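You operate a simulated robot arm through the tools that you are given. There is no shell and no other tool. Be economical: measure what you need, move in short steps, check, and stop when the job is done.

You are at the controls of a simulated robot arm. One attempt, no reset.

Task
Stack the 60 mm grey spacer block from the lane along the fence on top of the 45 mm grey spacer block. Stack the 100 patch film roll from the lane along the fence on top of the 80 patch film roll. Shut the console cupboard door. Shut the humidity cabinet door. Take the brown-banded oil bottle and put it in the worn parts tray. Turn the oiler dial to 1 drops. Turn the console speed dial to 20 m/min. Fetch the paper-wrapped sample pack with the largest size on its label from the low sample shelf and set it on the sewing bench top. Put the pleated filter that says "N-51" from the sample bench top on top of the machine foot there and the pleated filter marked "B-72" on top of the white clean filter there. The order is free. Set down upright: pleated filter.

Only the result counts: the job must be done as asked and must still hold three seconds after the hand-in. Knocking over, shifting, dropping, spilling or breaking anything else fails it.

Robot
A 6-joint arm with a two-finger gripper on a trunk, on a base that drives. Base frame: it is fixed to the floor where the robot stands at the start and does not move with it; the origin is under the middle of the robot, x ahead of it, y to its left, z up; the surface under the hand at the start is at about z = 0.85. Readings come in m, degrees, newtons and seconds.
It reaches about 0.718 m from its shoulder. Its first joint turns from -69.0 to 172.0 degrees. Places, roughly: brown-banded oil bottle [1.75, -2.25, 0.75]; clean filter [-2.25, -2, 0.75]; console cupboard door [0.4, -1.9, 0.5]; console speed dial [0.5, -2.4, 1.1]; grey spacer block [0.5, -0.25, 0.75]; humidity cabinet door [4.8, -3.4, 1]; machine foot [-2.25, -2.25, 0.75]; oiler dial [1.5, -2.4, 1]; paper-wrapped sample pack [0.25, -3, 0.25]; patch film roll [0.75, -0.25, 1]; pleated filter [-2.25, -2.25, 0.75]; sewing bench top [-2.4, -4.5, 0.8]; worn parts tray [0.75, 0, 0.75]. Payload 3 kg.
The TCP is the grasp point, 0.03 m short of the fingertips. In the tool frame z runs along the fingers and y along their closing line. The gripper opens to 0.096 m. The gripper's body begins 0.053 m behind the TCP.
Orientation is that of the tool frame in the base frame, as a unit quaternion [x, y, z, w]. With the fingers straight down and closing along the base's y, the tool's x points along the base's -x, its y along +y and its z along -z.

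Tools
- The arm moves only by the tool jog_arm. Its argument "steps" is a list of rows, each a list of 7 numbers: the turn, a rotation vector about the base's x, y, z in degrees, then the shift along the base's x, y, z in m, then the gripper command, from -1 (shut) to 1 (fully open), values between in proportion. In form: [[rx, ry, rz, tx, ty, tz, gripper], ...]. A call has 1 to 8 rows; each row shifts and turns the commanded pose from where the row before left it. A row lasts 0.2 s, in which the tool goes at most 0.05 m and 8.6 degrees; a call with a longer step from one row to the next is refused whole, and so is a gripper value outside its range. A pose out of reach is approached as far as the arm can. The call stops where the force on the tool passes 40 N (or 10 N more than at its start, if that is more) or the arm is blocked; 0.2 s more then pass. The fingers move at their own pace (about 0.153 m/s each) and stop on an object; they squeeze with about 22 N. The grip force told is the motor's: it shows also when the fingers shut on nothing. Time passes only in rows, and 0.2 s behind the last, so rows that do not move let the fingers close. It gives the time, the measured TCP pose, the force on the tool (base axes), the opening and the grip force at its end, in the units of the frame above (readings bear some noise), with the torque about the TCP (base axes, N m) and any sound that the robot's microphone picked up.
- Cameras (640 x 400 px; columns grow to the right, rows downward): "scene" is now at [0.1285, -0.0063, 1.5196]; the picture's right is [-0.07, -1.00, -0.00], its down [-0.74, 0.05, -0.67] and it looks along [0.67, -0.04, -0.74] (base axes); focal length 256 px, centre (320, 200). "wrist" rides on the gripper at [0.073, 0.022, -0.083] in the tool frame; the picture's right is [-0.29, 0.96, 0.00], its down [-0.66, -0.20, -0.72] and it looks along [-0.69, -0.21, 0.69] (tool axes); focal length 247 px, centre (320, 200). There is no depth. A picture from a camera that has moved, and an enlarged one, comes with that camera's place and axes in the base frame and with its lens.
- snapshot(camera): a new picture of that camera. No time passes.
- move_column(by): slides the trunk up (or, below 0, down) by that many m; the arm and the scene camera ride with it, the base frame stays. It gives what a move gives, with no picture.
- drive_base(legs): drives the robot by 1 to 6 legs, each [ahead, left, turn to the left] in m, m and degrees, along the robot's own axes; the way and the turn of a leg run together, so that a leg with both is an arc; at most 1.5 m and 180 degrees a leg. The arm and the cameras ride along, it lands a little off, and it stops where it bumps. It gives what a move gives.
- aim_head(pan, tilt): turns the head with the scene camera to pan (to the left, within 86 degrees either way) and tilt (down, from -29 to 69), counted from straight ahead of the robot. It gives what a move gives.
- zoom(camera, box): a new picture of the part [left, top, right, bottom] of that camera's present view, enlarged. No time passes.
- finish_job(): hands the job in; it is judged then, once.

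Go step by step. Nothing tells you exact positions but the pictures and the camera data: compare them with the known pose of the tool, close in by small moves and look again before you grip or let go. The budget is 483 turns and 236 pictures, counting those below and the enlarged ones. Unless the task says otherwise, let go and move clear before handing in.

The tools are called after "Emit:" by a JSON object that holds its "op" and its "data". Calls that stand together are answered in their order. jog_arm: Moves the arm, as the interface text tells. Its arguments: {"type":"object","properties":{"steps":{"type":"array"}},"required":["steps"]} The other tools are called the same way: move_column (by) slides the trunk up or down; drive_base (legs) drives the base; aim_head (pan, tilt) turns the head that bears the scene camera; snapshot (camera) takes a picture; zoom (camera, box) takes an enlarged picture of a part of a camera's view; finish_job () hands the job in.

At the start:

```text
clock: 0.0
eef_pos: [0.4853, -0.1805, 1.0001]
tool_rot: [-0.001, 1.0, 0.0, 0.0]
ft_force: [0.6, -0.2, 0.8]
ft_torque: [0.02, 0.0, 0.01]
gripper_width: 0.0957
grasp_force: 0.0
trunk travel left (down, up): [-0.888, 0.052]
robot x, y, heading: [0.0028, 0.0012, -0.1]
head pan, tilt: [-3.8, 47.7]
```

scene: 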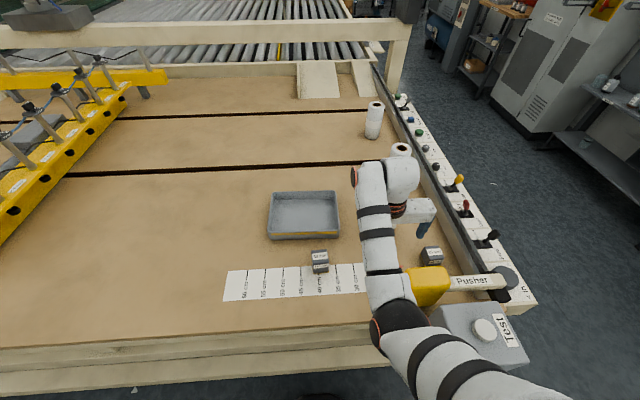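
wrist: 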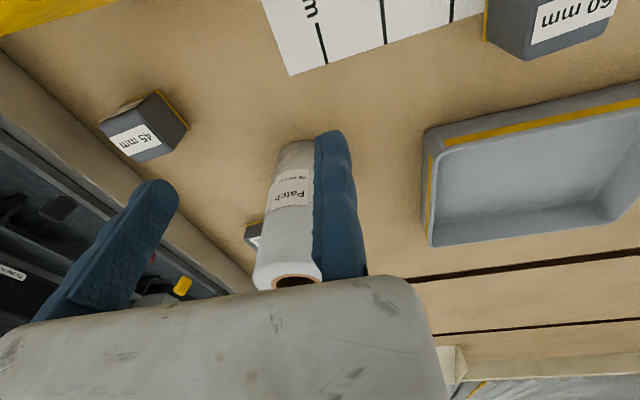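

I see the cutting table with a tray, blocks and film rolls near the fence on the right. I'll enlarge the parts to read the labels.

Emit:
{"op": "zoom", "data": {"camera": "scene", "box": [280, 80, 520, 280]}}

Emit:
{"op": "zoom", "data": {"camera": "wrist", "box": [80, 80, 360, 300]}}

```text
2.00 times, centred on (400, 180) of scene
camera zoom: at [0.1285, -0.0063, 1.5196], right [-0.07, -1.0, 0.0], down [-0.74, 0.05, -0.67], along [0.67, -0.04, -0.74], focal length 511 px, centre (160, 240)
```

zoom: 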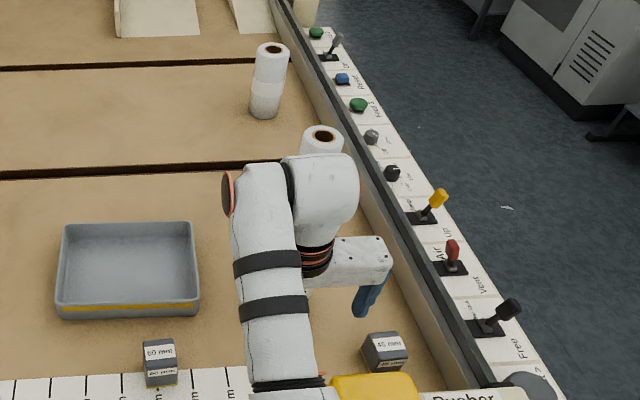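

```text
1.82 times, centred on (220, 190) of wrist
camera zoom: at [0.41, -0.1571, 1.0833], right [0.29, 0.96, 0.0], down [0.66, -0.2, 0.72], along [0.69, -0.21, -0.69], focal length 449 px, centre (502, 218)
```

zoom: 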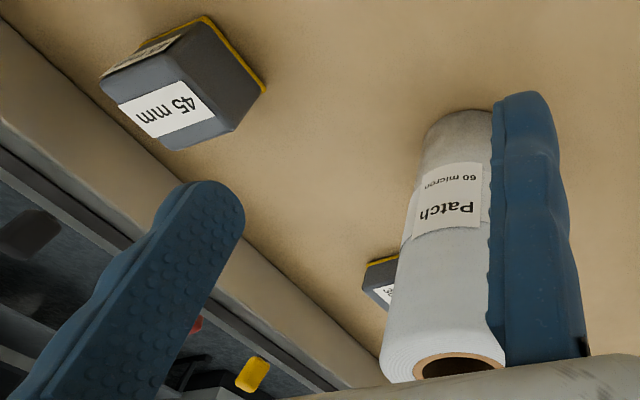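

The arm hides part of the lane. I'll raise it and move it to the left to see everything.

Emit:
{"op": "jog_arm", "data": {"steps": [[0, 0, 0, 0, 0, 0.05, 1], [0, 0, 0, 0, 0, 0.05, 1], [0, 0, 0, 0, 0.05, 0.04, 1], [0, 0, 0, 0, 0.05, 0, 1], [0, 0, 0, 0, 0.05, 0, 1], [0, 0, 0, 0, 0.05, 0, 1], [0, 0, 0, 0, 0.05, 0, 1], [0, 0, 0, 0, 0.05, 0, 1]]}}

Emit:
{"op": "snapshot", "data": {"camera": "scene"}}

Emit:
{"op": "zoom", "data": {"camera": "scene", "box": [330, 80, 510, 280]}}

```text
refused: row 3 steps farther than a row can; nothing moved
```

```text
231 pictures are left
camera scene: at [0.1285, -0.0063, 1.5196], right [-0.07, -1.0, 0.0], down [-0.74, 0.05, -0.67], along [0.67, -0.04, -0.74], focal length 256 px, centre (320, 200)
```

scene: 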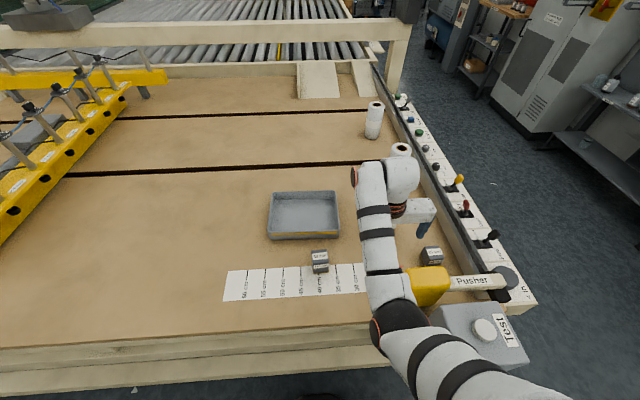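

```text
2.00 times, centred on (420, 180) of scene
camera zoom: at [0.1285, -0.0063, 1.5196], right [-0.07, -1.0, 0.0], down [-0.74, 0.05, -0.67], along [0.67, -0.04, -0.74], focal length 511 px, centre (120, 240)
```

zoom: 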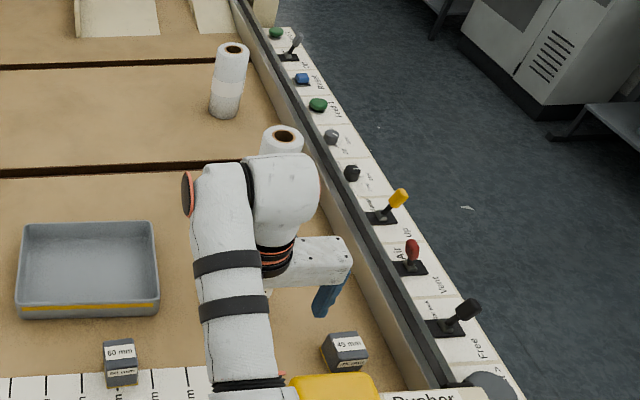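

The row was a touch too long; I repeat the move with shorter rows, then look.

Emit:
{"op": "jog_arm", "data": {"steps": [[0, 0, 0, 0, 0, 0.048, 1], [0, 0, 0, 0, 0, 0.048, 1], [0, 0, 0, 0, 0, 0.04, 1], [0, 0, 0, 0, 0.049, 0, 1], [0, 0, 0, 0, 0.049, 0, 1], [0, 0, 0, 0, 0.049, 0, 1], [0, 0, 0, 0, 0.049, 0, 1], [0, 0, 0, 0, 0.049, 0, 1]]}}

Emit:
{"op": "zoom", "data": {"camera": "scene", "box": [280, 80, 520, 280]}}

```text
clock: 1.8
eef_pos: [0.5724, -0.0093, 1.0786]
tool_rot: [0.001, 1.0, 0.002, 0.001]
ft_force: [0.2, 0.2, -0.1]
ft_torque: [0.0, -0.02, 0.0]
gripper_width: 0.096
grasp_force: 0.1
out of reach, approached as far as the arm can: row 1, 2, 3, 6, 7, 8
trunk travel left (down, up): [-0.888, 0.052]
robot x, y, heading: [0.0023, 0.0004, 0.0]
head pan, tilt: [-3.8, 47.7]
```

```text
2.00 times, centred on (400, 180) of scene
camera zoom: at [0.1276, -0.0065, 1.5197], right [-0.07, -1.0, 0.0], down [-0.74, 0.05, -0.67], along [0.67, -0.04, -0.74], focal length 511 px, centre (160, 240)
```

zoom: 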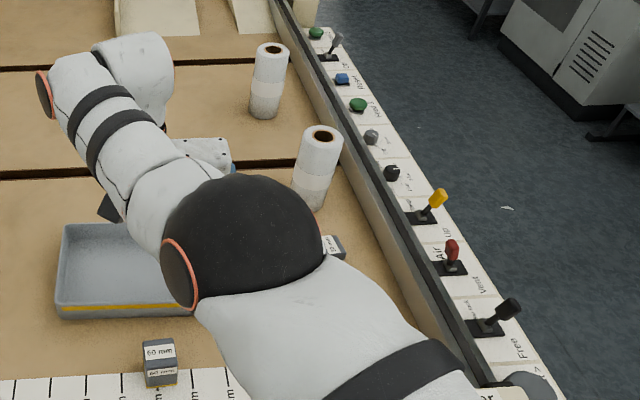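

Emit:
{"op": "snapshot", "data": {"camera": "wrist"}}

Emit:
{"op": "snapshot", "data": {"camera": "scene"}}

```text
228 pictures are left
camera wrist: at [0.4983, 0.0138, 1.1619], right [0.29, 0.96, 0.0], down [0.66, -0.21, 0.72], along [0.69, -0.21, -0.69], focal length 247 px, centre (320, 200)
```

wrist: 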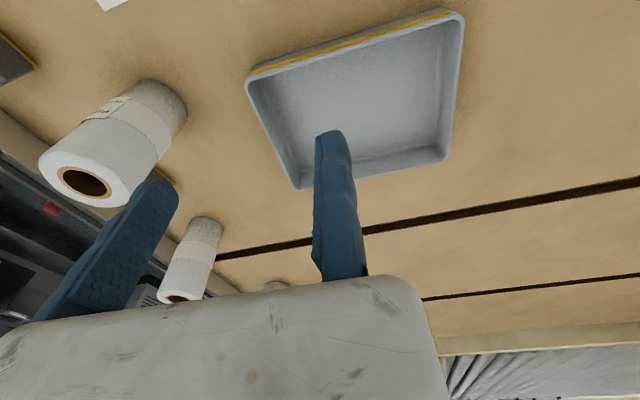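

```text
227 pictures are left
camera scene: at [0.1276, -0.0065, 1.5197], right [-0.07, -1.0, 0.0], down [-0.74, 0.05, -0.67], along [0.67, -0.04, -0.74], focal length 256 px, centre (320, 200)
```

scene: 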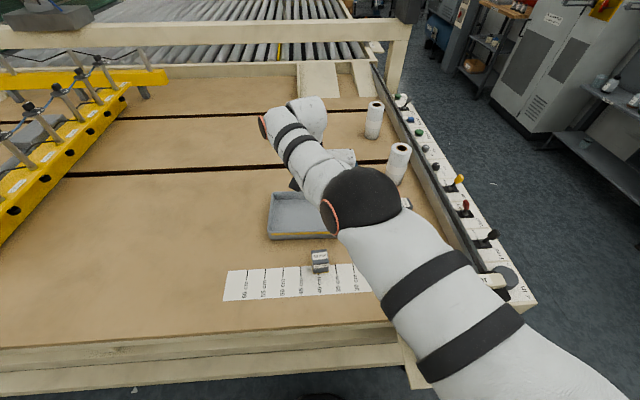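

Emit:
{"op": "zoom", "data": {"camera": "wrist", "box": [0, 60, 300, 310]}}

Emit:
{"op": "zoom", "data": {"camera": "scene", "box": [340, 60, 440, 220]}}

```text
1.60 times, centred on (150, 185) of wrist
camera zoom: at [0.4983, 0.0138, 1.1619], right [0.29, 0.96, 0.0], down [0.66, -0.21, 0.72], along [0.69, -0.21, -0.69], focal length 395 px, centre (592, 224)
```

zoom: 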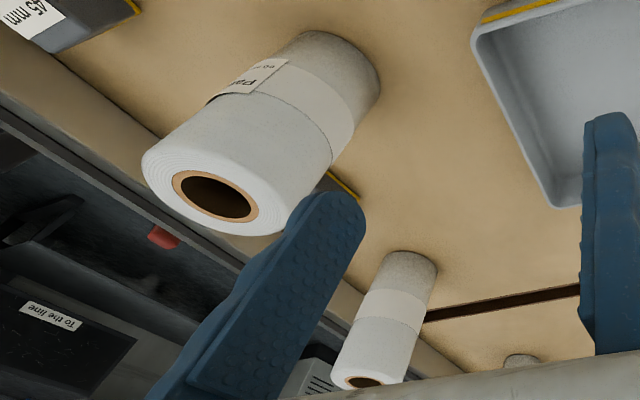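

```text
2.50 times, centred on (390, 140) of scene
camera zoom: at [0.1276, -0.0065, 1.5197], right [-0.07, -1.0, 0.0], down [-0.74, 0.05, -0.67], along [0.67, -0.04, -0.74], focal length 639 px, centre (145, 350)
```

zoom: 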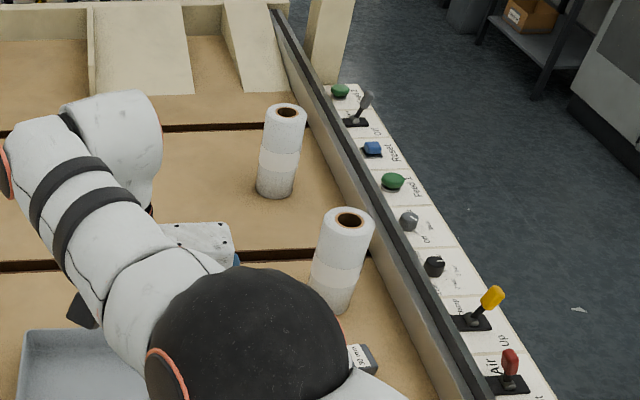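

Emit:
{"op": "jog_arm", "data": {"steps": [[0, 0, 0, 0, 0.049, 0, 1], [0, 0, 0, 0, 0.049, 0, 1], [0, 0, 0, 0, 0.049, 0, 1], [0, 0, 0, 0, 0.049, 0, 1], [0, 0, 0, 0, 0.049, 0, 1], [0, 0, 0, 0, 0, 0, 1]]}}

Emit:
{"op": "snapshot", "data": {"camera": "scene"}}

Emit:
{"op": "zoom", "data": {"camera": "scene", "box": [345, 70, 445, 270]}}

```text
clock: 3.2
eef_pos: [0.5732, -0.0091, 1.0775]
tool_rot: [0.0, 1.0, 0.001, 0.0]
ft_force: [0.1, -0.2, -0.1]
ft_torque: [-0.01, -0.02, 0.03]
gripper_width: 0.096
grasp_force: 0.2
out of reach, approached as far as the arm can: row 1, 2, 3, 4, 5
trunk travel left (down, up): [-0.888, 0.052]
robot x, y, heading: [0.0032, -0.0005, 0.0]
head pan, tilt: [-3.8, 47.7]
```

```text
224 pictures are left
camera scene: at [0.1286, -0.0062, 1.5196], right [-0.07, -1.0, 0.0], down [-0.74, 0.05, -0.67], along [0.67, -0.04, -0.74], focal length 256 px, centre (320, 200)
```

scene: 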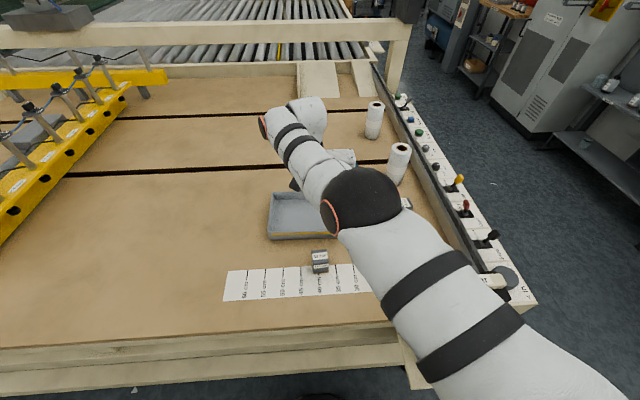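

```text
2.00 times, centred on (395, 170) of scene
camera zoom: at [0.1286, -0.0062, 1.5196], right [-0.07, -1.0, 0.0], down [-0.74, 0.05, -0.67], along [0.67, -0.04, -0.74], focal length 511 px, centre (170, 260)
```

zoom: 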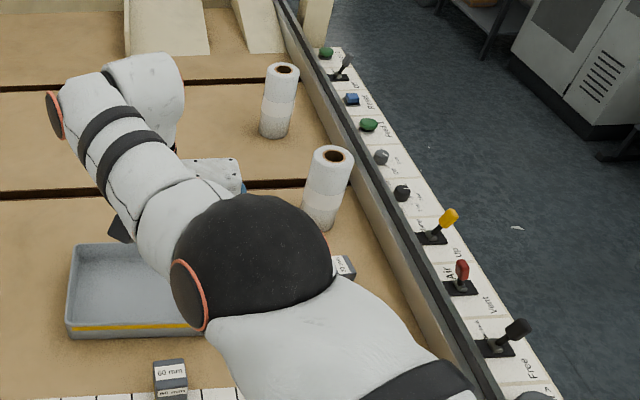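

Emit:
{"op": "jog_arm", "data": {"steps": [[0, 0, 0, -0.03, -0.03, -0.01, 1], [0, 0, 0, -0.02, -0.045, 0, 1], [0, 0, 0, -0.01, -0.045, 0, 1], [0, 0, 0, -0.01, -0.045, 0, 1], [0, 0, 0, 0, -0.045, 0, 1], [0, 0, 0, 0, -0.045, 0, 1], [0, 0, 0, 0, -0.04, 0, 1]]}}

Emit:
{"op": "snapshot", "data": {"camera": "wrist"}}

```text
clock: 4.8
eef_pos: [0.5813, -0.2878, 1.0606]
tool_rot: [0.0, 1.0, 0.001, 0.0]
ft_force: [0.8, 0.2, -0.4]
ft_torque: [0.02, -0.02, -0.05]
gripper_width: 0.0961
grasp_force: 0.0
out of reach, approached as far as the arm can: row 1, 2, 3, 4, 6, 7
trunk travel left (down, up): [-0.888, 0.052]
robot x, y, heading: [-0.0001, -0.005, 0.3]
head pan, tilt: [-3.8, 47.7]
```

```text
222 pictures are left
camera wrist: at [0.5075, -0.2645, 1.1442], right [0.29, 0.96, 0.0], down [0.66, -0.2, 0.72], along [0.69, -0.21, -0.69], focal length 247 px, centre (320, 200)
```

wrist: 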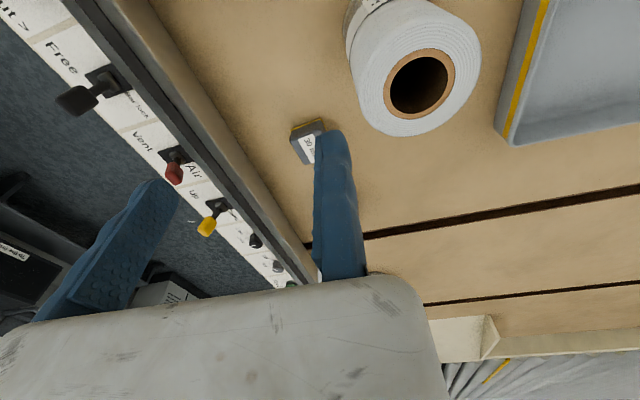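

Emit:
{"op": "zoom", "data": {"camera": "wrist", "box": [270, 100, 350, 180]}}

Emit:
{"op": "zoom", "data": {"camera": "scene", "box": [360, 90, 420, 220]}}

```text
5.00 times, centred on (310, 140) of wrist
camera zoom: at [0.5075, -0.2645, 1.1442], right [0.29, 0.96, 0.0], down [0.66, -0.2, 0.72], along [0.69, -0.21, -0.69], focal length 1235 px, centre (370, 500)
```

zoom: 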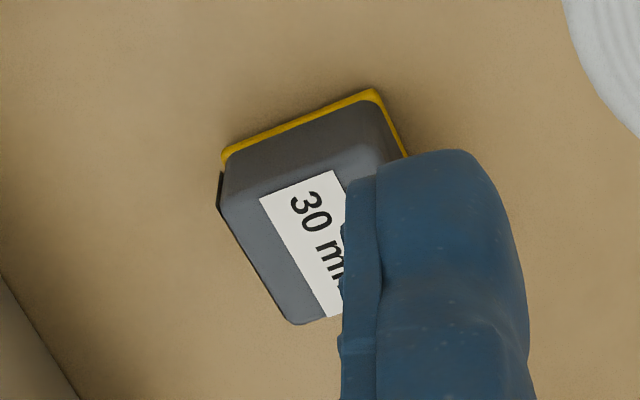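

```text
3.08 times, centred on (390, 155) of scene
camera zoom: at [0.1282, -0.0084, 1.5196], right [-0.07, -1.0, 0.0], down [-0.74, 0.05, -0.67], along [0.67, -0.04, -0.74], focal length 786 px, centre (105, 338)
```

zoom: 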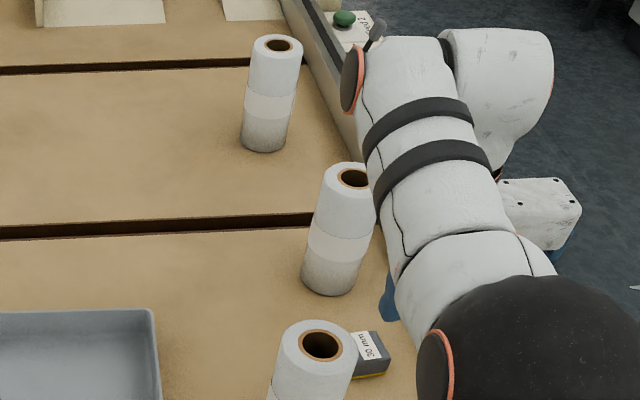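

Third block is 30 mm, so the 60 mm one is the block by the ruler. I move back over toward the 60 mm block and look from the wrist.

Emit:
{"op": "jog_arm", "data": {"steps": [[0, 0, 0, 0.005, 0.049, 0, 1], [0, 0, 0, 0.005, 0.049, 0, 1], [0, 0, 0, 0.0, 0.049, 0, 1], [0, 0, 0, 0, 0.049, 0, 1], [0, 0, 0, 0, 0.049, 0, 1], [0, 0, 0, -0.02, 0.02, -0.03, 1], [0, 0, 0, -0.03, 0, -0.03, 1], [0, 0, 0, -0.03, 0, -0.03, 1]]}}

Emit:
{"op": "snapshot", "data": {"camera": "wrist"}}

Emit:
{"op": "snapshot", "data": {"camera": "scene"}}

```text
clock: 6.6
eef_pos: [0.5514, -0.0205, 0.9577]
tool_rot: [-0.001, 1.0, 0.0, 0.0]
ft_force: [-1.4, 0.0, 0.1]
ft_torque: [0.0, 0.02, -0.01]
gripper_width: 0.0959
grasp_force: 0.1
out of reach, approached as far as the arm can: row 5, 6, 7, 8
trunk travel left (down, up): [-0.888, 0.052]
robot x, y, heading: [0.0014, 0.0012, 0.2]
head pan, tilt: [-3.8, 47.7]
```

```text
219 pictures are left
camera wrist: at [0.476, 0.0018, 1.0411], right [0.29, 0.96, 0.0], down [0.66, -0.2, 0.72], along [0.69, -0.21, -0.69], focal length 247 px, centre (320, 200)
```

wrist: 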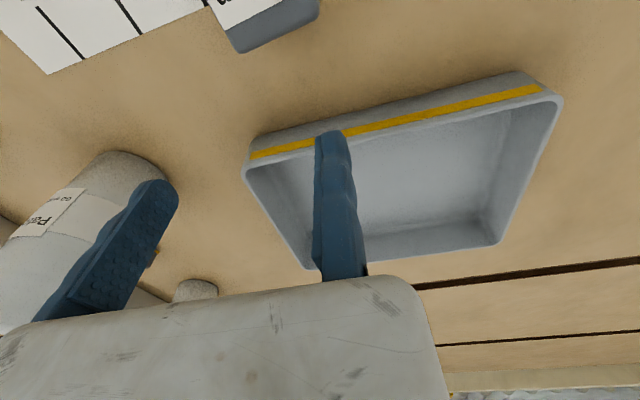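

```text
218 pictures are left
camera scene: at [0.1284, -0.0062, 1.5197], right [-0.07, -1.0, 0.0], down [-0.74, 0.05, -0.67], along [0.67, -0.04, -0.74], focal length 256 px, centre (320, 200)
```

scene: 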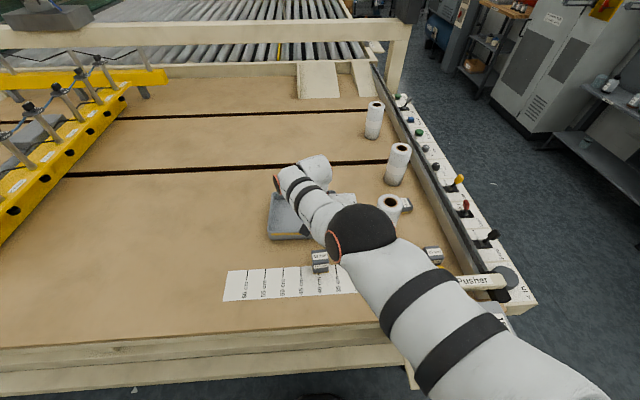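

The arm can't come nearer than x≈0.55 here, so I back the base up by 0.15 m.

Emit:
{"op": "drive_base", "data": {"legs": [[-0.15, 0, 0]]}}

Emit:
{"op": "snapshot", "data": {"camera": "wrist"}}

Emit:
{"op": "snapshot", "data": {"camera": "scene"}}

```text
clock: 8.0
eef_pos: [0.4061, -0.0207, 0.9579]
tool_rot: [-0.001, 1.0, 0.001, -0.002]
ft_force: [-0.7, 0.5, 0.1]
ft_torque: [-0.01, -0.01, -0.03]
gripper_width: 0.0961
grasp_force: 0.0
trunk travel left (down, up): [-0.888, 0.052]
robot x, y, heading: [-0.1494, -0.0026, 0.2]
head pan, tilt: [-3.8, 47.7]
```

```text
217 pictures are left
camera wrist: at [0.3313, 0.0019, 1.0405], right [0.29, 0.96, 0.0], down [0.66, -0.2, 0.72], along [0.69, -0.21, -0.69], focal length 247 px, centre (320, 200)
```

wrist: 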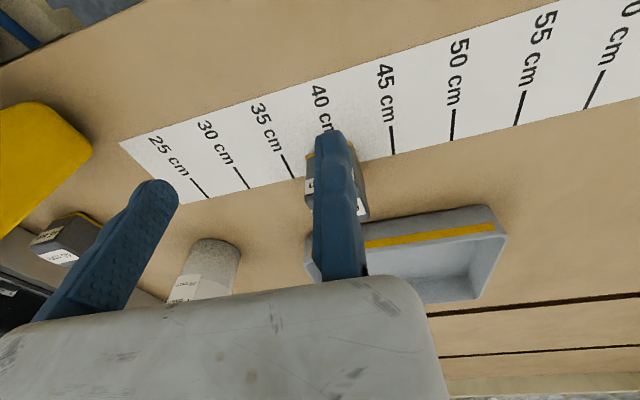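

```text
216 pictures are left
camera scene: at [-0.0156, -0.0062, 1.5194], right [-0.06, -1.0, 0.0], down [-0.74, 0.05, -0.67], along [0.67, -0.04, -0.74], focal length 256 px, centre (320, 200)
```

scene: 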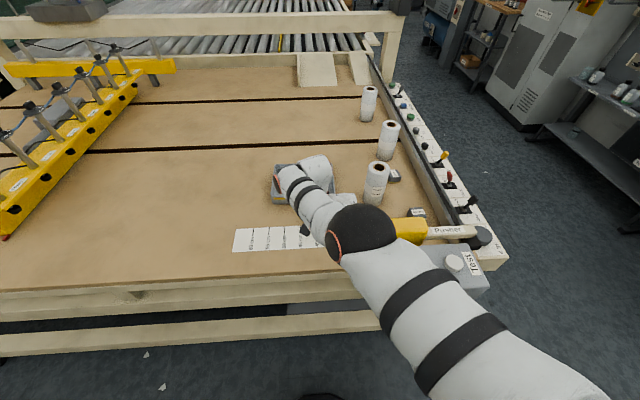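

Emit:
{"op": "jog_arm", "data": {"steps": [[0, 0, 0, 0, 0.045, 0, 1], [0, 0, 0, 0, 0.035, 0, 1]]}}

Emit:
{"op": "zoom", "data": {"camera": "wrist", "box": [120, 100, 360, 300]}}

```text
clock: 8.6
eef_pos: [0.4018, -0.009, 0.9584]
tool_rot: [-0.001, 1.0, 0.001, 0.0]
ft_force: [0.4, -0.5, 0.2]
ft_torque: [0.02, 0.0, 0.0]
gripper_width: 0.096
grasp_force: 0.0
out of reach, approached as far as the arm can: row 1, 2
trunk travel left (down, up): [-0.888, 0.052]
robot x, y, heading: [-0.1434, 0.0024, 0.0]
head pan, tilt: [-3.8, 47.7]
```

```text
2.00 times, centred on (240, 200) of wrist
camera zoom: at [0.3266, 0.0143, 1.0424], right [0.29, 0.96, 0.0], down [0.66, -0.2, 0.72], along [0.69, -0.21, -0.69], focal length 494 px, centre (480, 200)
```

zoom: 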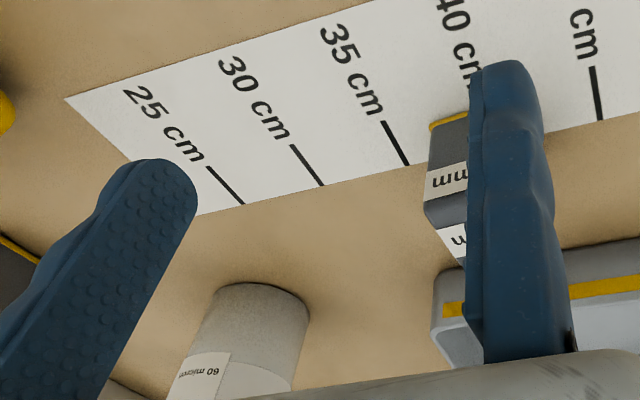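

Reach to the left side of the robot is limited; the arm works best at y≈-0.2 in the robot's frame. I shift the base left.

Emit:
{"op": "drive_base", "data": {"legs": [[0, 0.18, 0]]}}

Emit:
{"op": "jog_arm", "data": {"steps": [[0, 0, 0, 0, -0.045, 0, 1], [0, 0, 0, 0, -0.045, 0, 1], [0, 0, 0, 0, -0.02, 0, 1]]}}

Emit:
{"op": "snapshot", "data": {"camera": "wrist"}}

```text
clock: 10.1
eef_pos: [0.4005, 0.172, 0.9585]
tool_rot: [-0.003, 1.0, 0.001, -0.001]
ft_force: [-0.3, -0.2, 0.8]
ft_torque: [0.01, 0.0, 0.02]
gripper_width: 0.0962
grasp_force: 0.0
trunk travel left (down, up): [-0.888, 0.052]
robot x, y, heading: [-0.1493, 0.1822, 0.3]
head pan, tilt: [-3.8, 47.7]
```

```text
clock: 10.9
eef_pos: [0.4202, 0.0689, 0.9537]
tool_rot: [-0.004, 1.0, 0.001, -0.001]
ft_force: [0.7, -0.5, -0.4]
ft_torque: [0.01, 0.0, -0.01]
gripper_width: 0.0959
grasp_force: 0.1
out of reach, approached as far as the arm can: row 1, 2
trunk travel left (down, up): [-0.888, 0.052]
robot x, y, heading: [-0.1473, 0.1795, 0.4]
head pan, tilt: [-3.8, 47.7]
```

```text
214 pictures are left
camera wrist: at [0.3469, 0.0903, 1.0373], right [0.29, 0.96, 0.0], down [0.66, -0.2, 0.72], along [0.69, -0.21, -0.69], focal length 247 px, centre (320, 200)
```

wrist: 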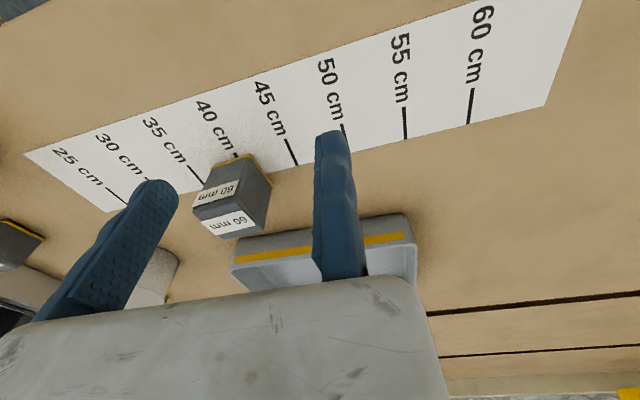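

The 60 mm block is upright at about (0.478, -0.033), aligned with the axes. I move above it at z≈0.955 and look.

Emit:
{"op": "jog_arm", "data": {"steps": [[0, 0, 0, 0.03, -0.035, 0, 1], [0, 0, 0, 0.028, -0.035, 0, 1], [0, 0, 0, 0, -0.032, 0, 1], [0, 0, 0, 0, 0, 0, 1]]}}

Emit:
{"op": "snapshot", "data": {"camera": "wrist"}}

```text
clock: 11.9
eef_pos: [0.4287, -0.042, 0.9679]
tool_rot: [-0.002, 1.0, -0.001, -0.002]
ft_force: [0.1, 0.1, -0.6]
ft_torque: [0.01, 0.02, -0.02]
gripper_width: 0.0961
grasp_force: 0.0
out of reach, approached as far as the arm can: row 1, 2, 3
trunk travel left (down, up): [-0.888, 0.052]
robot x, y, heading: [-0.1458, 0.1775, 0.2]
head pan, tilt: [-3.8, 47.7]
```

```text
213 pictures are left
camera wrist: at [0.3539, -0.0202, 1.0526], right [0.29, 0.96, 0.0], down [0.66, -0.2, 0.72], along [0.69, -0.21, -0.69], focal length 247 px, centre (320, 200)
```

wrist: 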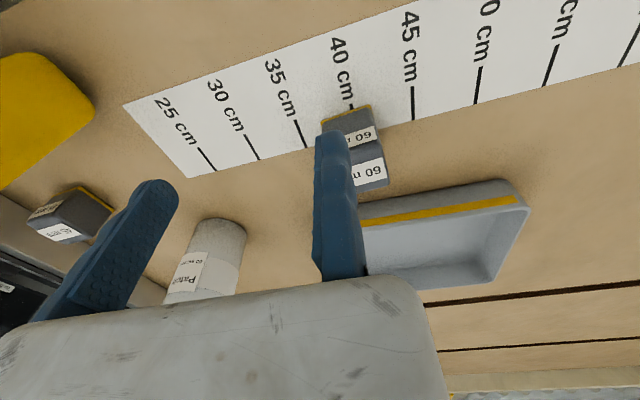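

Reach here is puzzling; I probe by lowering at this spot and moving ahead.

Emit:
{"op": "jog_arm", "data": {"steps": [[0, 0, 0, 0, 0, -0.03, 1]]}}

Emit:
{"op": "jog_arm", "data": {"steps": [[0, 0, 0, 0.03, 0, 0, 1]]}}

Emit:
{"op": "jog_arm", "data": {"steps": [[0, 0, 0, -0.04, 0, 0, 1]]}}

```text
clock: 12.3
eef_pos: [0.4203, -0.0439, 0.9507]
tool_rot: [-0.003, 1.0, 0.002, -0.001]
ft_force: [-1.1, 0.1, -0.1]
ft_torque: [0.01, 0.01, 0.0]
gripper_width: 0.0961
grasp_force: 0.0
out of reach, approached as far as the arm can: row 1
trunk travel left (down, up): [-0.888, 0.052]
robot x, y, heading: [-0.1464, 0.1752, 0.2]
head pan, tilt: [-3.8, 47.7]
```

```text
clock: 12.7
eef_pos: [0.4248, -0.0437, 0.9556]
tool_rot: [-0.004, 1.0, 0.001, -0.001]
ft_force: [0.5, 0.4, -1.0]
ft_torque: [0.0, -0.01, 0.0]
gripper_width: 0.0959
grasp_force: 0.1
out of reach, approached as far as the arm can: row 1
trunk travel left (down, up): [-0.888, 0.052]
robot x, y, heading: [-0.1465, 0.1827, 0.5]
head pan, tilt: [-3.8, 47.7]
```

```text
clock: 13.1
eef_pos: [0.3812, -0.0417, 0.9561]
tool_rot: [-0.003, 1.0, 0.001, -0.002]
ft_force: [0.2, 0.2, -0.1]
ft_torque: [0.01, -0.02, 0.0]
gripper_width: 0.0957
grasp_force: 0.1
trunk travel left (down, up): [-0.888, 0.052]
robot x, y, heading: [-0.1471, 0.1816, 0.3]
head pan, tilt: [-3.8, 47.7]
```

Emit:
{"op": "jog_arm", "data": {"steps": [[0, 0, 0, 0, 0, 0.04, 1]]}}

Emit:
{"op": "jog_arm", "data": {"steps": [[0, 0, 0, 0, 0, 0.04, 1]]}}

Emit:
{"op": "jog_arm", "data": {"steps": [[0, 0, 0, 0, 0, 0.04, 1]]}}

```text
clock: 13.5
eef_pos: [0.3852, -0.0419, 0.9969]
tool_rot: [-0.002, 1.0, 0.001, -0.001]
ft_force: [-0.6, -0.6, 0.2]
ft_torque: [-0.02, -0.03, -0.01]
gripper_width: 0.0961
grasp_force: 0.0
trunk travel left (down, up): [-0.888, 0.052]
robot x, y, heading: [-0.1445, 0.1741, 0.3]
head pan, tilt: [-3.8, 47.7]
```

```text
clock: 13.9
eef_pos: [0.3856, -0.0426, 1.0367]
tool_rot: [-0.003, 1.0, 0.001, -0.001]
ft_force: [-0.5, 0.1, 0.7]
ft_torque: [-0.02, -0.02, -0.03]
gripper_width: 0.0961
grasp_force: 0.0
trunk travel left (down, up): [-0.888, 0.052]
robot x, y, heading: [-0.1491, 0.1774, 0.2]
head pan, tilt: [-3.8, 47.7]
```

```text
clock: 14.3
eef_pos: [0.3983, -0.0412, 1.0682]
tool_rot: [-0.004, 1.0, 0.0, -0.002]
ft_force: [1.4, 0.0, 0.8]
ft_torque: [-0.01, 0.01, 0.02]
gripper_width: 0.0962
grasp_force: 0.2
out of reach, approached as far as the arm can: row 1
trunk travel left (down, up): [-0.888, 0.052]
robot x, y, heading: [-0.1469, 0.1818, 0.4]
head pan, tilt: [-3.8, 47.7]
```

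The arm works in a shell about the shoulder: further out needs higher. I'll lower the trunk by 0.1 so the table height fits at this distance.

Emit:
{"op": "move_column", "data": {"by": -0.1}}

Emit:
{"op": "jog_arm", "data": {"steps": [[0, 0, 0, 0.04, 0, -0.02, 1]]}}

Emit:
{"op": "jog_arm", "data": {"steps": [[0, 0, 0, 0.04, 0, 0, 1]]}}

```text
clock: 15.6
eef_pos: [0.3973, -0.0414, 0.9689]
tool_rot: [-0.003, 1.0, 0.001, 0.0]
ft_force: [0.9, -0.6, 1.4]
ft_torque: [0.0, 0.01, -0.01]
gripper_width: 0.0963
grasp_force: 0.0
trunk travel left (down, up): [-0.788, 0.152]
robot x, y, heading: [-0.146, 0.1802, 0.3]
head pan, tilt: [-3.8, 47.7]
```

```text
clock: 16.0
eef_pos: [0.439, -0.0422, 0.9484]
tool_rot: [-0.003, 1.0, 0.001, -0.002]
ft_force: [0.2, -0.5, -0.9]
ft_torque: [0.02, 0.06, 0.0]
gripper_width: 0.0959
grasp_force: 0.0
trunk travel left (down, up): [-0.788, 0.152]
robot x, y, heading: [-0.1467, 0.1825, 0.3]
head pan, tilt: [-3.8, 47.7]
```

```text
clock: 16.4
eef_pos: [0.4463, -0.0421, 0.9508]
tool_rot: [-0.003, 1.0, 0.001, -0.001]
ft_force: [0.7, -0.2, -0.9]
ft_torque: [0.02, -0.01, 0.02]
gripper_width: 0.0961
grasp_force: 0.1
out of reach, approached as far as the arm can: row 1
trunk travel left (down, up): [-0.788, 0.152]
robot x, y, heading: [-0.1497, 0.182, 0.2]
head pan, tilt: [-3.8, 47.7]
```

Emit:
{"op": "drive_base", "data": {"legs": [[0.065, 0, 0]]}}

Emit:
{"op": "jog_arm", "data": {"steps": [[0, 0, 0, -0.034, 0.011, 0.0, 1], [0, 0, 0, 0, 0, 0, 1]]}}

Emit:
{"op": "snapshot", "data": {"camera": "wrist"}}

Emit:
{"op": "snapshot", "data": {"camera": "scene"}}

```text
clock: 17.4
eef_pos: [0.5092, -0.0424, 0.9512]
tool_rot: [-0.002, 1.0, 0.0, -0.001]
ft_force: [-0.1, 0.0, 0.8]
ft_torque: [0.04, 0.0, 0.0]
gripper_width: 0.0959
grasp_force: 0.1
trunk travel left (down, up): [-0.788, 0.152]
robot x, y, heading: [-0.0824, 0.1804, 0.3]
head pan, tilt: [-3.8, 47.7]
```

```text
clock: 17.7
eef_pos: [0.4903, -0.0393, 0.9414]
tool_rot: [-0.002, 1.0, -0.002, -0.02]
ft_force: [0.1, -0.5, -0.1]
ft_torque: [-0.02, -0.03, 0.0]
gripper_width: 0.0961
grasp_force: 0.1
trunk travel left (down, up): [-0.788, 0.152]
robot x, y, heading: [-0.0808, 0.1789, 0.4]
head pan, tilt: [-3.8, 47.7]
stopped in row 1: the force on the tool passed its limit at 147 N (the readings are from after the stop); the commanded pose is now the measured one
```

```text
212 pictures are left
camera wrist: at [0.4192, -0.0156, 1.0282], right [0.29, 0.96, -0.02], down [0.69, -0.2, 0.7], along [0.66, -0.21, -0.72], focal length 247 px, centre (320, 200)
```

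wrist: 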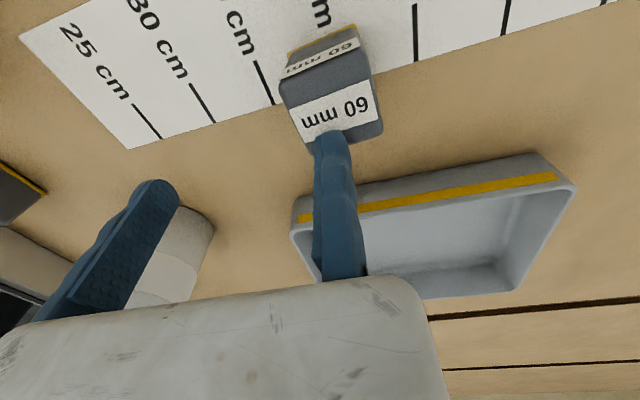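

```text
211 pictures are left
camera scene: at [0.043, 0.1746, 1.4198], right [-0.06, -1.0, 0.0], down [-0.74, 0.04, -0.67], along [0.67, -0.04, -0.74], focal length 256 px, centre (320, 200)
```

scene: 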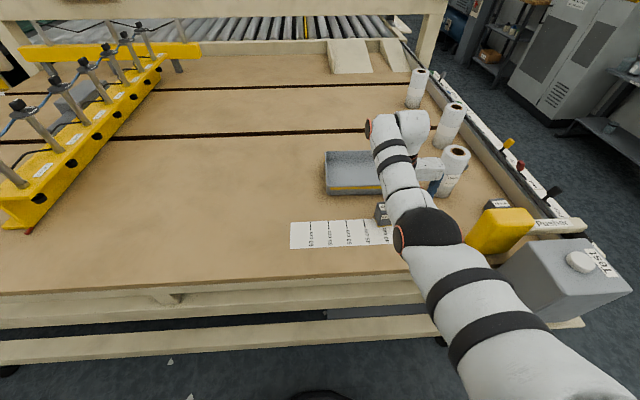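

The finger touched the block. In both pictures the fingers sit about 5 cm to −y of where the reported TCP suggests; I lift off and check by closing the fingers in the air.

Emit:
{"op": "jog_arm", "data": {"steps": [[0, 0, 0, 0.0, 0, 0.03, 1], [0, 0, 0, 0, 0, 0, 1]]}}

Emit:
{"op": "jog_arm", "data": {"steps": [[0, 0, 0, 0.0, 0, 0.0, -1], [0, 0, 0, 0, 0, 0, -1], [0, 0, 0, 0, 0, 0, -1]]}}

Emit:
{"op": "snapshot", "data": {"camera": "wrist"}}

Emit:
{"op": "zoom", "data": {"camera": "scene", "box": [340, 100, 500, 260]}}

```text
clock: 18.3
eef_pos: [0.4923, -0.0394, 0.9695]
tool_rot: [-0.001, 1.0, -0.002, -0.021]
ft_force: [-0.6, -0.4, -0.5]
ft_torque: [-0.01, 0.0, -0.04]
gripper_width: 0.0961
grasp_force: 0.0
trunk travel left (down, up): [-0.788, 0.152]
robot x, y, heading: [-0.0841, 0.1802, 0.3]
head pan, tilt: [-3.8, 47.7]
```

```text
clock: 19.1
eef_pos: [0.4937, -0.0384, 0.9706]
tool_rot: [-0.002, 1.0, -0.003, -0.021]
ft_force: [0.8, -0.3, 0.3]
ft_torque: [0.05, 0.0, 0.02]
gripper_width: 0.0001
grasp_force: 22.1
trunk travel left (down, up): [-0.788, 0.152]
robot x, y, heading: [-0.0864, 0.1808, 0.5]
head pan, tilt: [-3.8, 47.7]
```

```text
210 pictures are left
camera wrist: at [0.422, -0.0154, 1.0561], right [0.29, 0.96, -0.02], down [0.69, -0.2, 0.7], along [0.66, -0.21, -0.72], focal length 247 px, centre (320, 200)
```

wrist: 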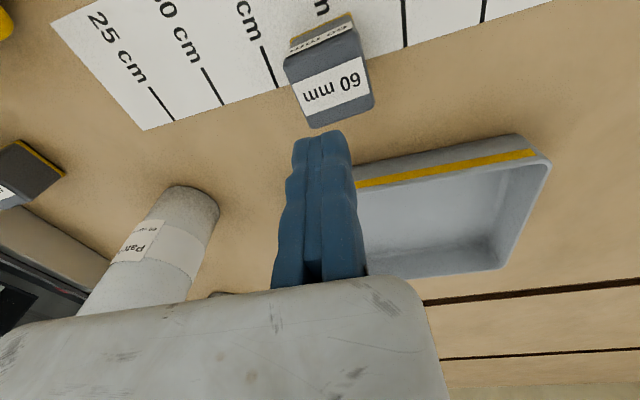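

```text
2.50 times, centred on (420, 180) of scene
camera zoom: at [0.046, 0.1743, 1.4196], right [-0.06, -1.0, 0.0], down [-0.74, 0.04, -0.67], along [0.67, -0.04, -0.74], focal length 639 px, centre (70, 250)
```

zoom: 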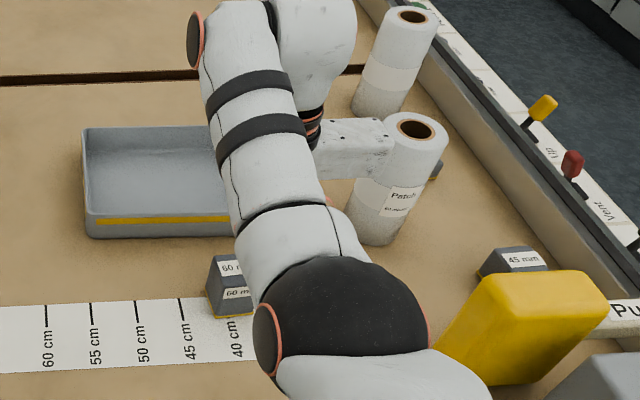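

Only the −y finger moves: the +y finger is fixed at the TCP. So I place the TCP just beyond the block's +y face and let the other finger close. I correct the tilt, open and move there.

Emit:
{"op": "jog_arm", "data": {"steps": [[0, -2.4, 0, 0, 0.02, 0.0, 1], [0, 0, 0, -0.01, 0.025, 0, 1], [0, 0, 0, -0.01, 0, 0, 1], [0, 0, 0, 0, 0, 0, 1]]}}

Emit:
{"op": "snapshot", "data": {"camera": "wrist"}}

```text
clock: 20.1
eef_pos: [0.4718, 0.007, 0.9692]
tool_rot: [-0.003, 1.0, -0.002, -0.001]
ft_force: [0.8, -1.4, -0.1]
ft_torque: [0.0, 0.02, 0.02]
gripper_width: 0.0962
grasp_force: 0.2
trunk travel left (down, up): [-0.788, 0.152]
robot x, y, heading: [-0.0817, 0.1787, 0.5]
head pan, tilt: [-3.8, 47.7]
```

```text
208 pictures are left
camera wrist: at [0.3972, 0.0298, 1.0528], right [0.29, 0.96, 0.0], down [0.66, -0.2, 0.72], along [0.69, -0.21, -0.69], focal length 247 px, centre (320, 200)
```

wrist: 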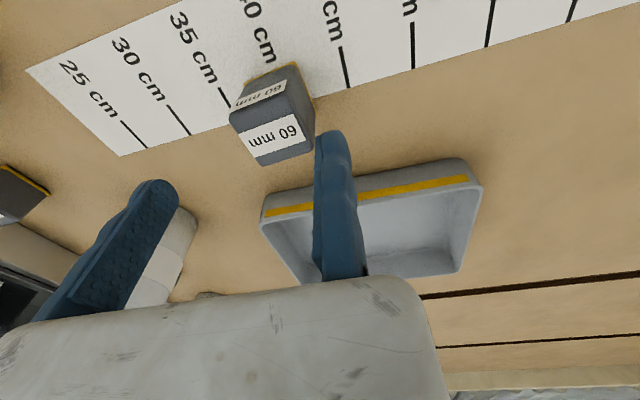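

Emit:
{"op": "jog_arm", "data": {"steps": [[0, 0, 0, 0.002, 0, -0.03, 1], [0, 0, 0, 0, 0, -0.03, 1], [0, 0, 0, 0, 0, -0.015, 1], [0, 0, 0, 0, 0, 0, 1]]}}

Emit:
{"op": "snapshot", "data": {"camera": "wrist"}}

```text
clock: 21.1
eef_pos: [0.4735, 0.0068, 0.8952]
tool_rot: [-0.001, 1.0, -0.002, -0.001]
ft_force: [0.2, 0.6, -0.8]
ft_torque: [0.02, 0.01, -0.03]
gripper_width: 0.0958
grasp_force: 0.0
trunk travel left (down, up): [-0.788, 0.152]
robot x, y, heading: [-0.0808, 0.1807, 0.4]
head pan, tilt: [-3.8, 47.7]
```

```text
207 pictures are left
camera wrist: at [0.3993, 0.0302, 0.9782], right [0.29, 0.96, 0.0], down [0.66, -0.2, 0.72], along [0.69, -0.21, -0.69], focal length 247 px, centre (320, 200)
```

wrist: 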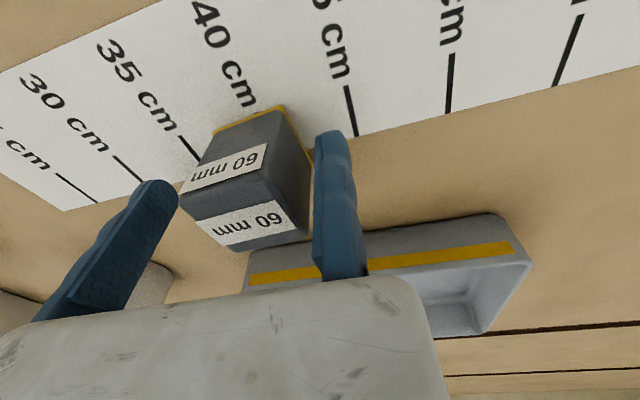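

Emit:
{"op": "jog_arm", "data": {"steps": [[0, 0, 0, 0, 0, 0, -1], [0, 0, 0, 0, 0, 0, -1], [0, 0, 0, 0, 0, 0, -1], [0, 0, 0, 0, 0, 0, -1]]}}

Emit:
{"op": "jog_arm", "data": {"steps": [[0, 0, 0, 0, 0, 0.03, -1], [0, 0, 0, 0, 0, 0.03, -1], [0, 0, 0, 0, 0, 0.01, -1], [0, 0, 0, 0, 0, 0, -1]]}}

Emit:
{"op": "snapshot", "data": {"camera": "wrist"}}

```text
clock: 22.1
eef_pos: [0.4746, 0.0065, 0.8945]
tool_rot: [-0.001, 1.0, -0.002, 0.0]
ft_force: [-0.8, 0.2, 0.4]
ft_torque: [0.05, -0.03, -0.05]
gripper_width: 0.0436
grasp_force: 22.1
trunk travel left (down, up): [-0.788, 0.152]
robot x, y, heading: [-0.0819, 0.1804, 0.3]
head pan, tilt: [-3.8, 47.7]
```

```text
clock: 23.1
eef_pos: [0.4743, 0.006, 0.9649]
tool_rot: [-0.002, 1.0, -0.003, -0.001]
ft_force: [0.0, 0.3, -0.1]
ft_torque: [-0.01, -0.01, 0.02]
gripper_width: 0.0
grasp_force: 21.8
trunk travel left (down, up): [-0.788, 0.152]
robot x, y, heading: [-0.0818, 0.179, 0.6]
head pan, tilt: [-3.8, 47.7]
```

```text
206 pictures are left
camera wrist: at [0.3997, 0.0292, 1.0482], right [0.29, 0.96, 0.0], down [0.66, -0.2, 0.72], along [0.69, -0.21, -0.69], focal length 247 px, centre (320, 200)
```

wrist: 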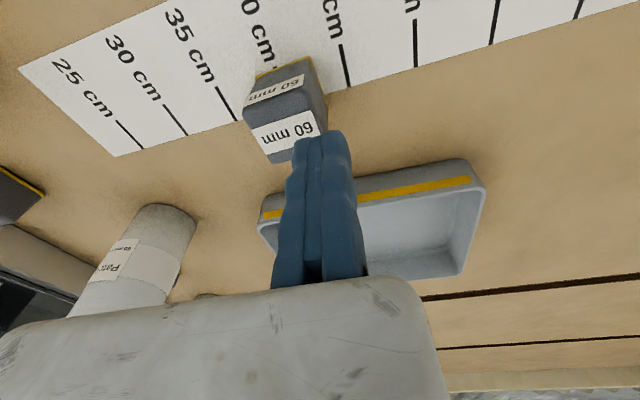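

The block slipped out on lifting, still standing upright. I open, go down deeper, grip and lift slowly while watching the width.

Emit:
{"op": "jog_arm", "data": {"steps": [[0, 0, 0, -0.004, 0.012, 0, 1], [0, 0, 0, 0, 0, 0, 1], [0, 0, 0, 0, 0, -0.03, 1], [0, 0, 0, 0, 0, -0.03, 1], [0, 0, 0, 0, 0, -0.022, 1], [0, 0, 0, 0, 0, 0, 1]]}}

Emit:
{"op": "zoom", "data": {"camera": "wrist", "box": [100, 80, 420, 280]}}

```text
clock: 24.5
eef_pos: [0.4704, 0.0181, 0.884]
tool_rot: [-0.001, 1.0, -0.003, 0.0]
ft_force: [0.1, -1.1, -0.3]
ft_torque: [-0.03, -0.02, 0.0]
gripper_width: 0.0959
grasp_force: 0.0
trunk travel left (down, up): [-0.788, 0.152]
robot x, y, heading: [-0.0839, 0.1781, 0.5]
head pan, tilt: [-3.8, 47.7]
```

```text
2.00 times, centred on (260, 180) of wrist
camera zoom: at [0.3956, 0.041, 0.9675], right [0.29, 0.96, 0.0], down [0.66, -0.2, 0.72], along [0.69, -0.21, -0.69], focal length 494 px, centre (440, 240)
```

zoom: 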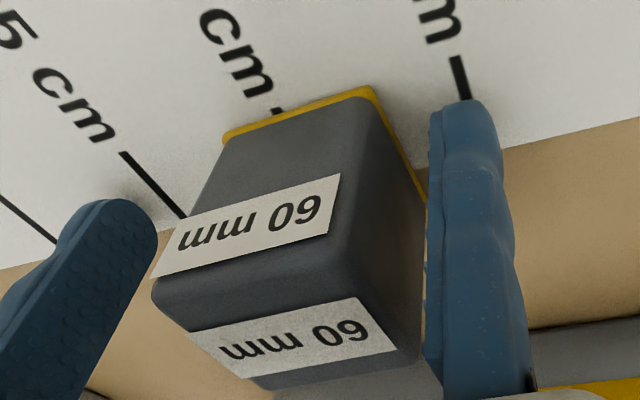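

Emit:
{"op": "jog_arm", "data": {"steps": [[0, 0, 0, 0, 0, 0, -1], [0, 0, 0, 0, 0, 0, -1], [0, 0, 0, 0, 0, 0, -1], [0, 0, 0, 0, 0, 0, -1], [0, 0, 0, 0, 0, 0, -1]]}}

Emit:
{"op": "zoom", "data": {"camera": "wrist", "box": [100, 80, 420, 280]}}

Emit:
{"op": "jog_arm", "data": {"steps": [[0, 0, 0, 0, 0, 0.006, -1], [0, 0, 0, 0, 0, 0.006, -1], [0, 0, 0, 0, 0, 0, -1]]}}

```text
clock: 25.7
eef_pos: [0.4702, 0.0166, 0.8842]
tool_rot: [-0.002, 1.0, -0.003, 0.0]
ft_force: [0.0, 1.6, -0.3]
ft_torque: [0.03, -0.01, 0.0]
gripper_width: 0.0436
grasp_force: 22.0
trunk travel left (down, up): [-0.788, 0.152]
robot x, y, heading: [-0.0836, 0.181, 0.3]
head pan, tilt: [-3.8, 47.7]
```

```text
2.00 times, centred on (260, 180) of wrist
camera zoom: at [0.3958, 0.041, 0.9677], right [0.29, 0.96, 0.0], down [0.66, -0.2, 0.72], along [0.69, -0.21, -0.69], focal length 494 px, centre (440, 240)
```

zoom: 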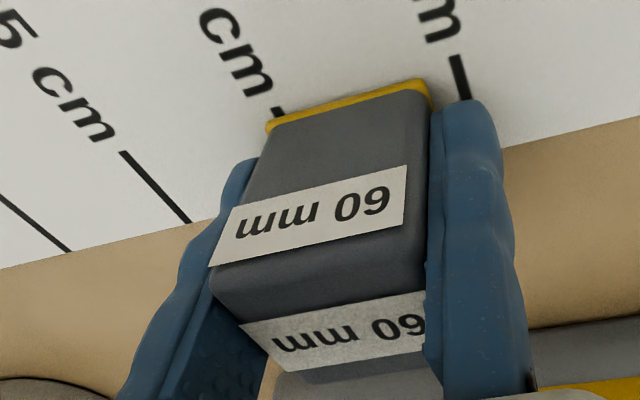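

```text
clock: 26.5
eef_pos: [0.4713, 0.0167, 0.8949]
tool_rot: [-0.002, 1.0, -0.003, -0.001]
ft_force: [-1.0, 0.3, -1.1]
ft_torque: [0.04, 0.02, 0.01]
gripper_width: 0.0435
grasp_force: 22.1
trunk travel left (down, up): [-0.788, 0.152]
robot x, y, heading: [-0.082, 0.1783, 0.3]
head pan, tilt: [-3.8, 47.7]
```

Emit:
{"op": "jog_arm", "data": {"steps": [[0, 0, 0, 0, 0, 0.006, -1], [0, 0, 0, 0, 0, 0.006, -1], [0, 0, 0, 0, 0, 0.006, -1], [0, 0, 0, 0, 0, 0.006, -1], [0, 0, 0, 0, 0, 0, -1]]}}

Emit:
{"op": "snapshot", "data": {"camera": "wrist"}}

```text
clock: 27.7
eef_pos: [0.4702, 0.0158, 0.9206]
tool_rot: [-0.002, 1.0, -0.002, 0.0]
ft_force: [0.0, -0.2, -1.0]
ft_torque: [0.03, 0.01, 0.02]
gripper_width: 0.0436
grasp_force: 21.7
trunk travel left (down, up): [-0.788, 0.152]
robot x, y, heading: [-0.0834, 0.1817, 0.3]
head pan, tilt: [-3.8, 47.7]
```

```text
203 pictures are left
camera wrist: at [0.3963, 0.0395, 1.0037], right [0.29, 0.96, 0.0], down [0.66, -0.2, 0.72], along [0.69, -0.21, -0.69], focal length 247 px, centre (320, 200)
```

wrist: 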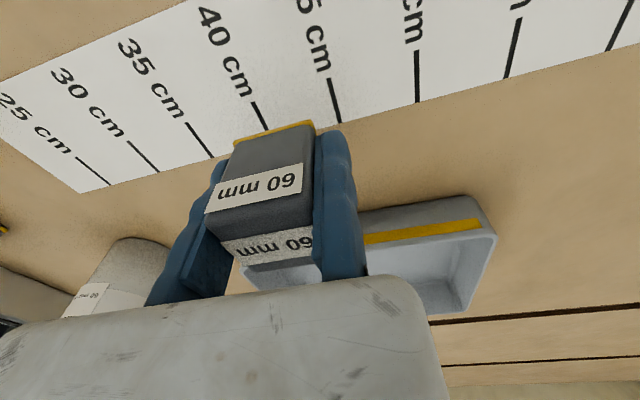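

The 60 mm block is held. I raise it, then slide the base right by 0.33 m along x≈0.47, clear of the roll.

Emit:
{"op": "jog_arm", "data": {"steps": [[0, 0, 0, 0, 0, 0.012, -1], [0, 0, 0, 0, 0, 0.012, -1], [0, 0, 0, 0, 0, 0.012, -1], [0, 0, 0, 0, 0, 0, -1]]}}

Emit:
{"op": "drive_base", "data": {"legs": [[0, -0.33, 0]]}}

Emit:
{"op": "snapshot", "data": {"camera": "wrist"}}

Emit:
{"op": "snapshot", "data": {"camera": "scene"}}

```text
clock: 28.7
eef_pos: [0.472, 0.0193, 0.9543]
tool_rot: [-0.003, 1.0, -0.003, 0.0]
ft_force: [-1.0, -0.1, -1.0]
ft_torque: [0.02, 0.01, -0.02]
gripper_width: 0.0434
grasp_force: 21.9
trunk travel left (down, up): [-0.788, 0.152]
robot x, y, heading: [-0.0836, 0.1775, 0.0]
head pan, tilt: [-3.8, 47.7]
```

```text
clock: 30.9
eef_pos: [0.472, -0.3155, 0.9549]
tool_rot: [0.0, 1.0, -0.002, 0.0]
ft_force: [-0.1, 0.6, -1.4]
ft_torque: [0.02, 0.01, 0.0]
gripper_width: 0.0436
grasp_force: 21.9
trunk travel left (down, up): [-0.788, 0.152]
robot x, y, heading: [-0.0815, -0.1507, 0.5]
head pan, tilt: [-3.8, 47.7]
```

```text
202 pictures are left
camera wrist: at [0.3975, -0.2912, 1.0387], right [0.29, 0.96, 0.0], down [0.66, -0.2, 0.72], along [0.69, -0.22, -0.69], focal length 247 px, centre (320, 200)
```

wrist: 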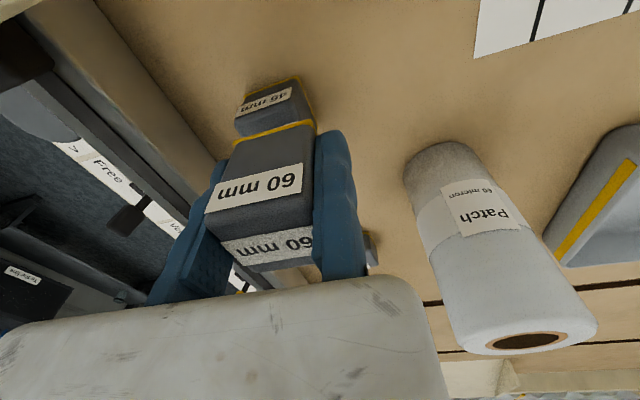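

```text
201 pictures are left
camera scene: at [0.0474, -0.1571, 1.4196], right [-0.06, -1.0, 0.0], down [-0.74, 0.05, -0.67], along [0.67, -0.04, -0.74], focal length 256 px, centre (320, 200)
```

scene: 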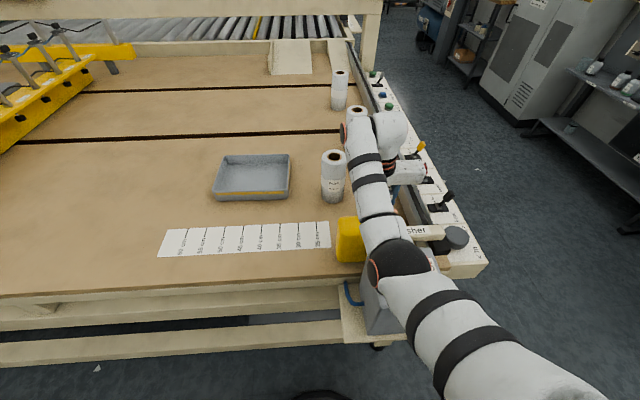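

The 45 mm block is at about (0.479, -0.352), aligned. I centre the held block over it and lower gently.

Emit:
{"op": "jog_arm", "data": {"steps": [[0, 0, 0, 0.001, -0.015, 0, -1], [0, 0, 0, 0, 0, -0.008, -1], [0, 0, 0, 0, 0, -0.008, -1], [0, 0, 0, 0, 0, 0, -1]]}}

Emit:
{"op": "snapshot", "data": {"camera": "wrist"}}

```text
clock: 31.9
eef_pos: [0.4733, -0.331, 0.9396]
tool_rot: [0.0, 1.0, -0.003, 0.0]
ft_force: [0.4, 0.4, -0.8]
ft_torque: [0.03, 0.01, -0.04]
gripper_width: 0.0436
grasp_force: 21.3
trunk travel left (down, up): [-0.788, 0.152]
robot x, y, heading: [-0.0809, -0.1498, 0.0]
head pan, tilt: [-3.8, 47.7]
```

```text
200 pictures are left
camera wrist: at [0.3993, -0.3077, 1.0223], right [0.29, 0.96, 0.0], down [0.66, -0.2, 0.72], along [0.69, -0.22, -0.69], focal length 247 px, centre (320, 200)
```

wrist: 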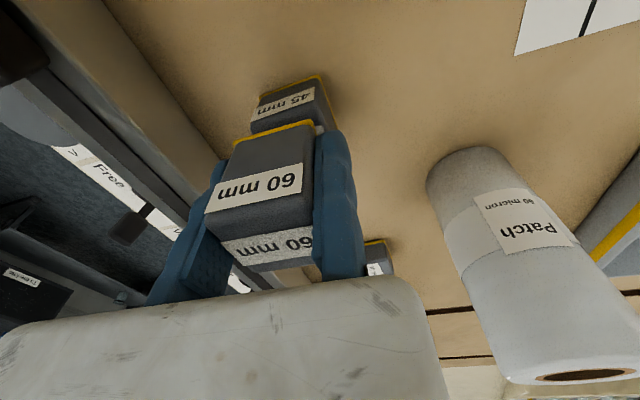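

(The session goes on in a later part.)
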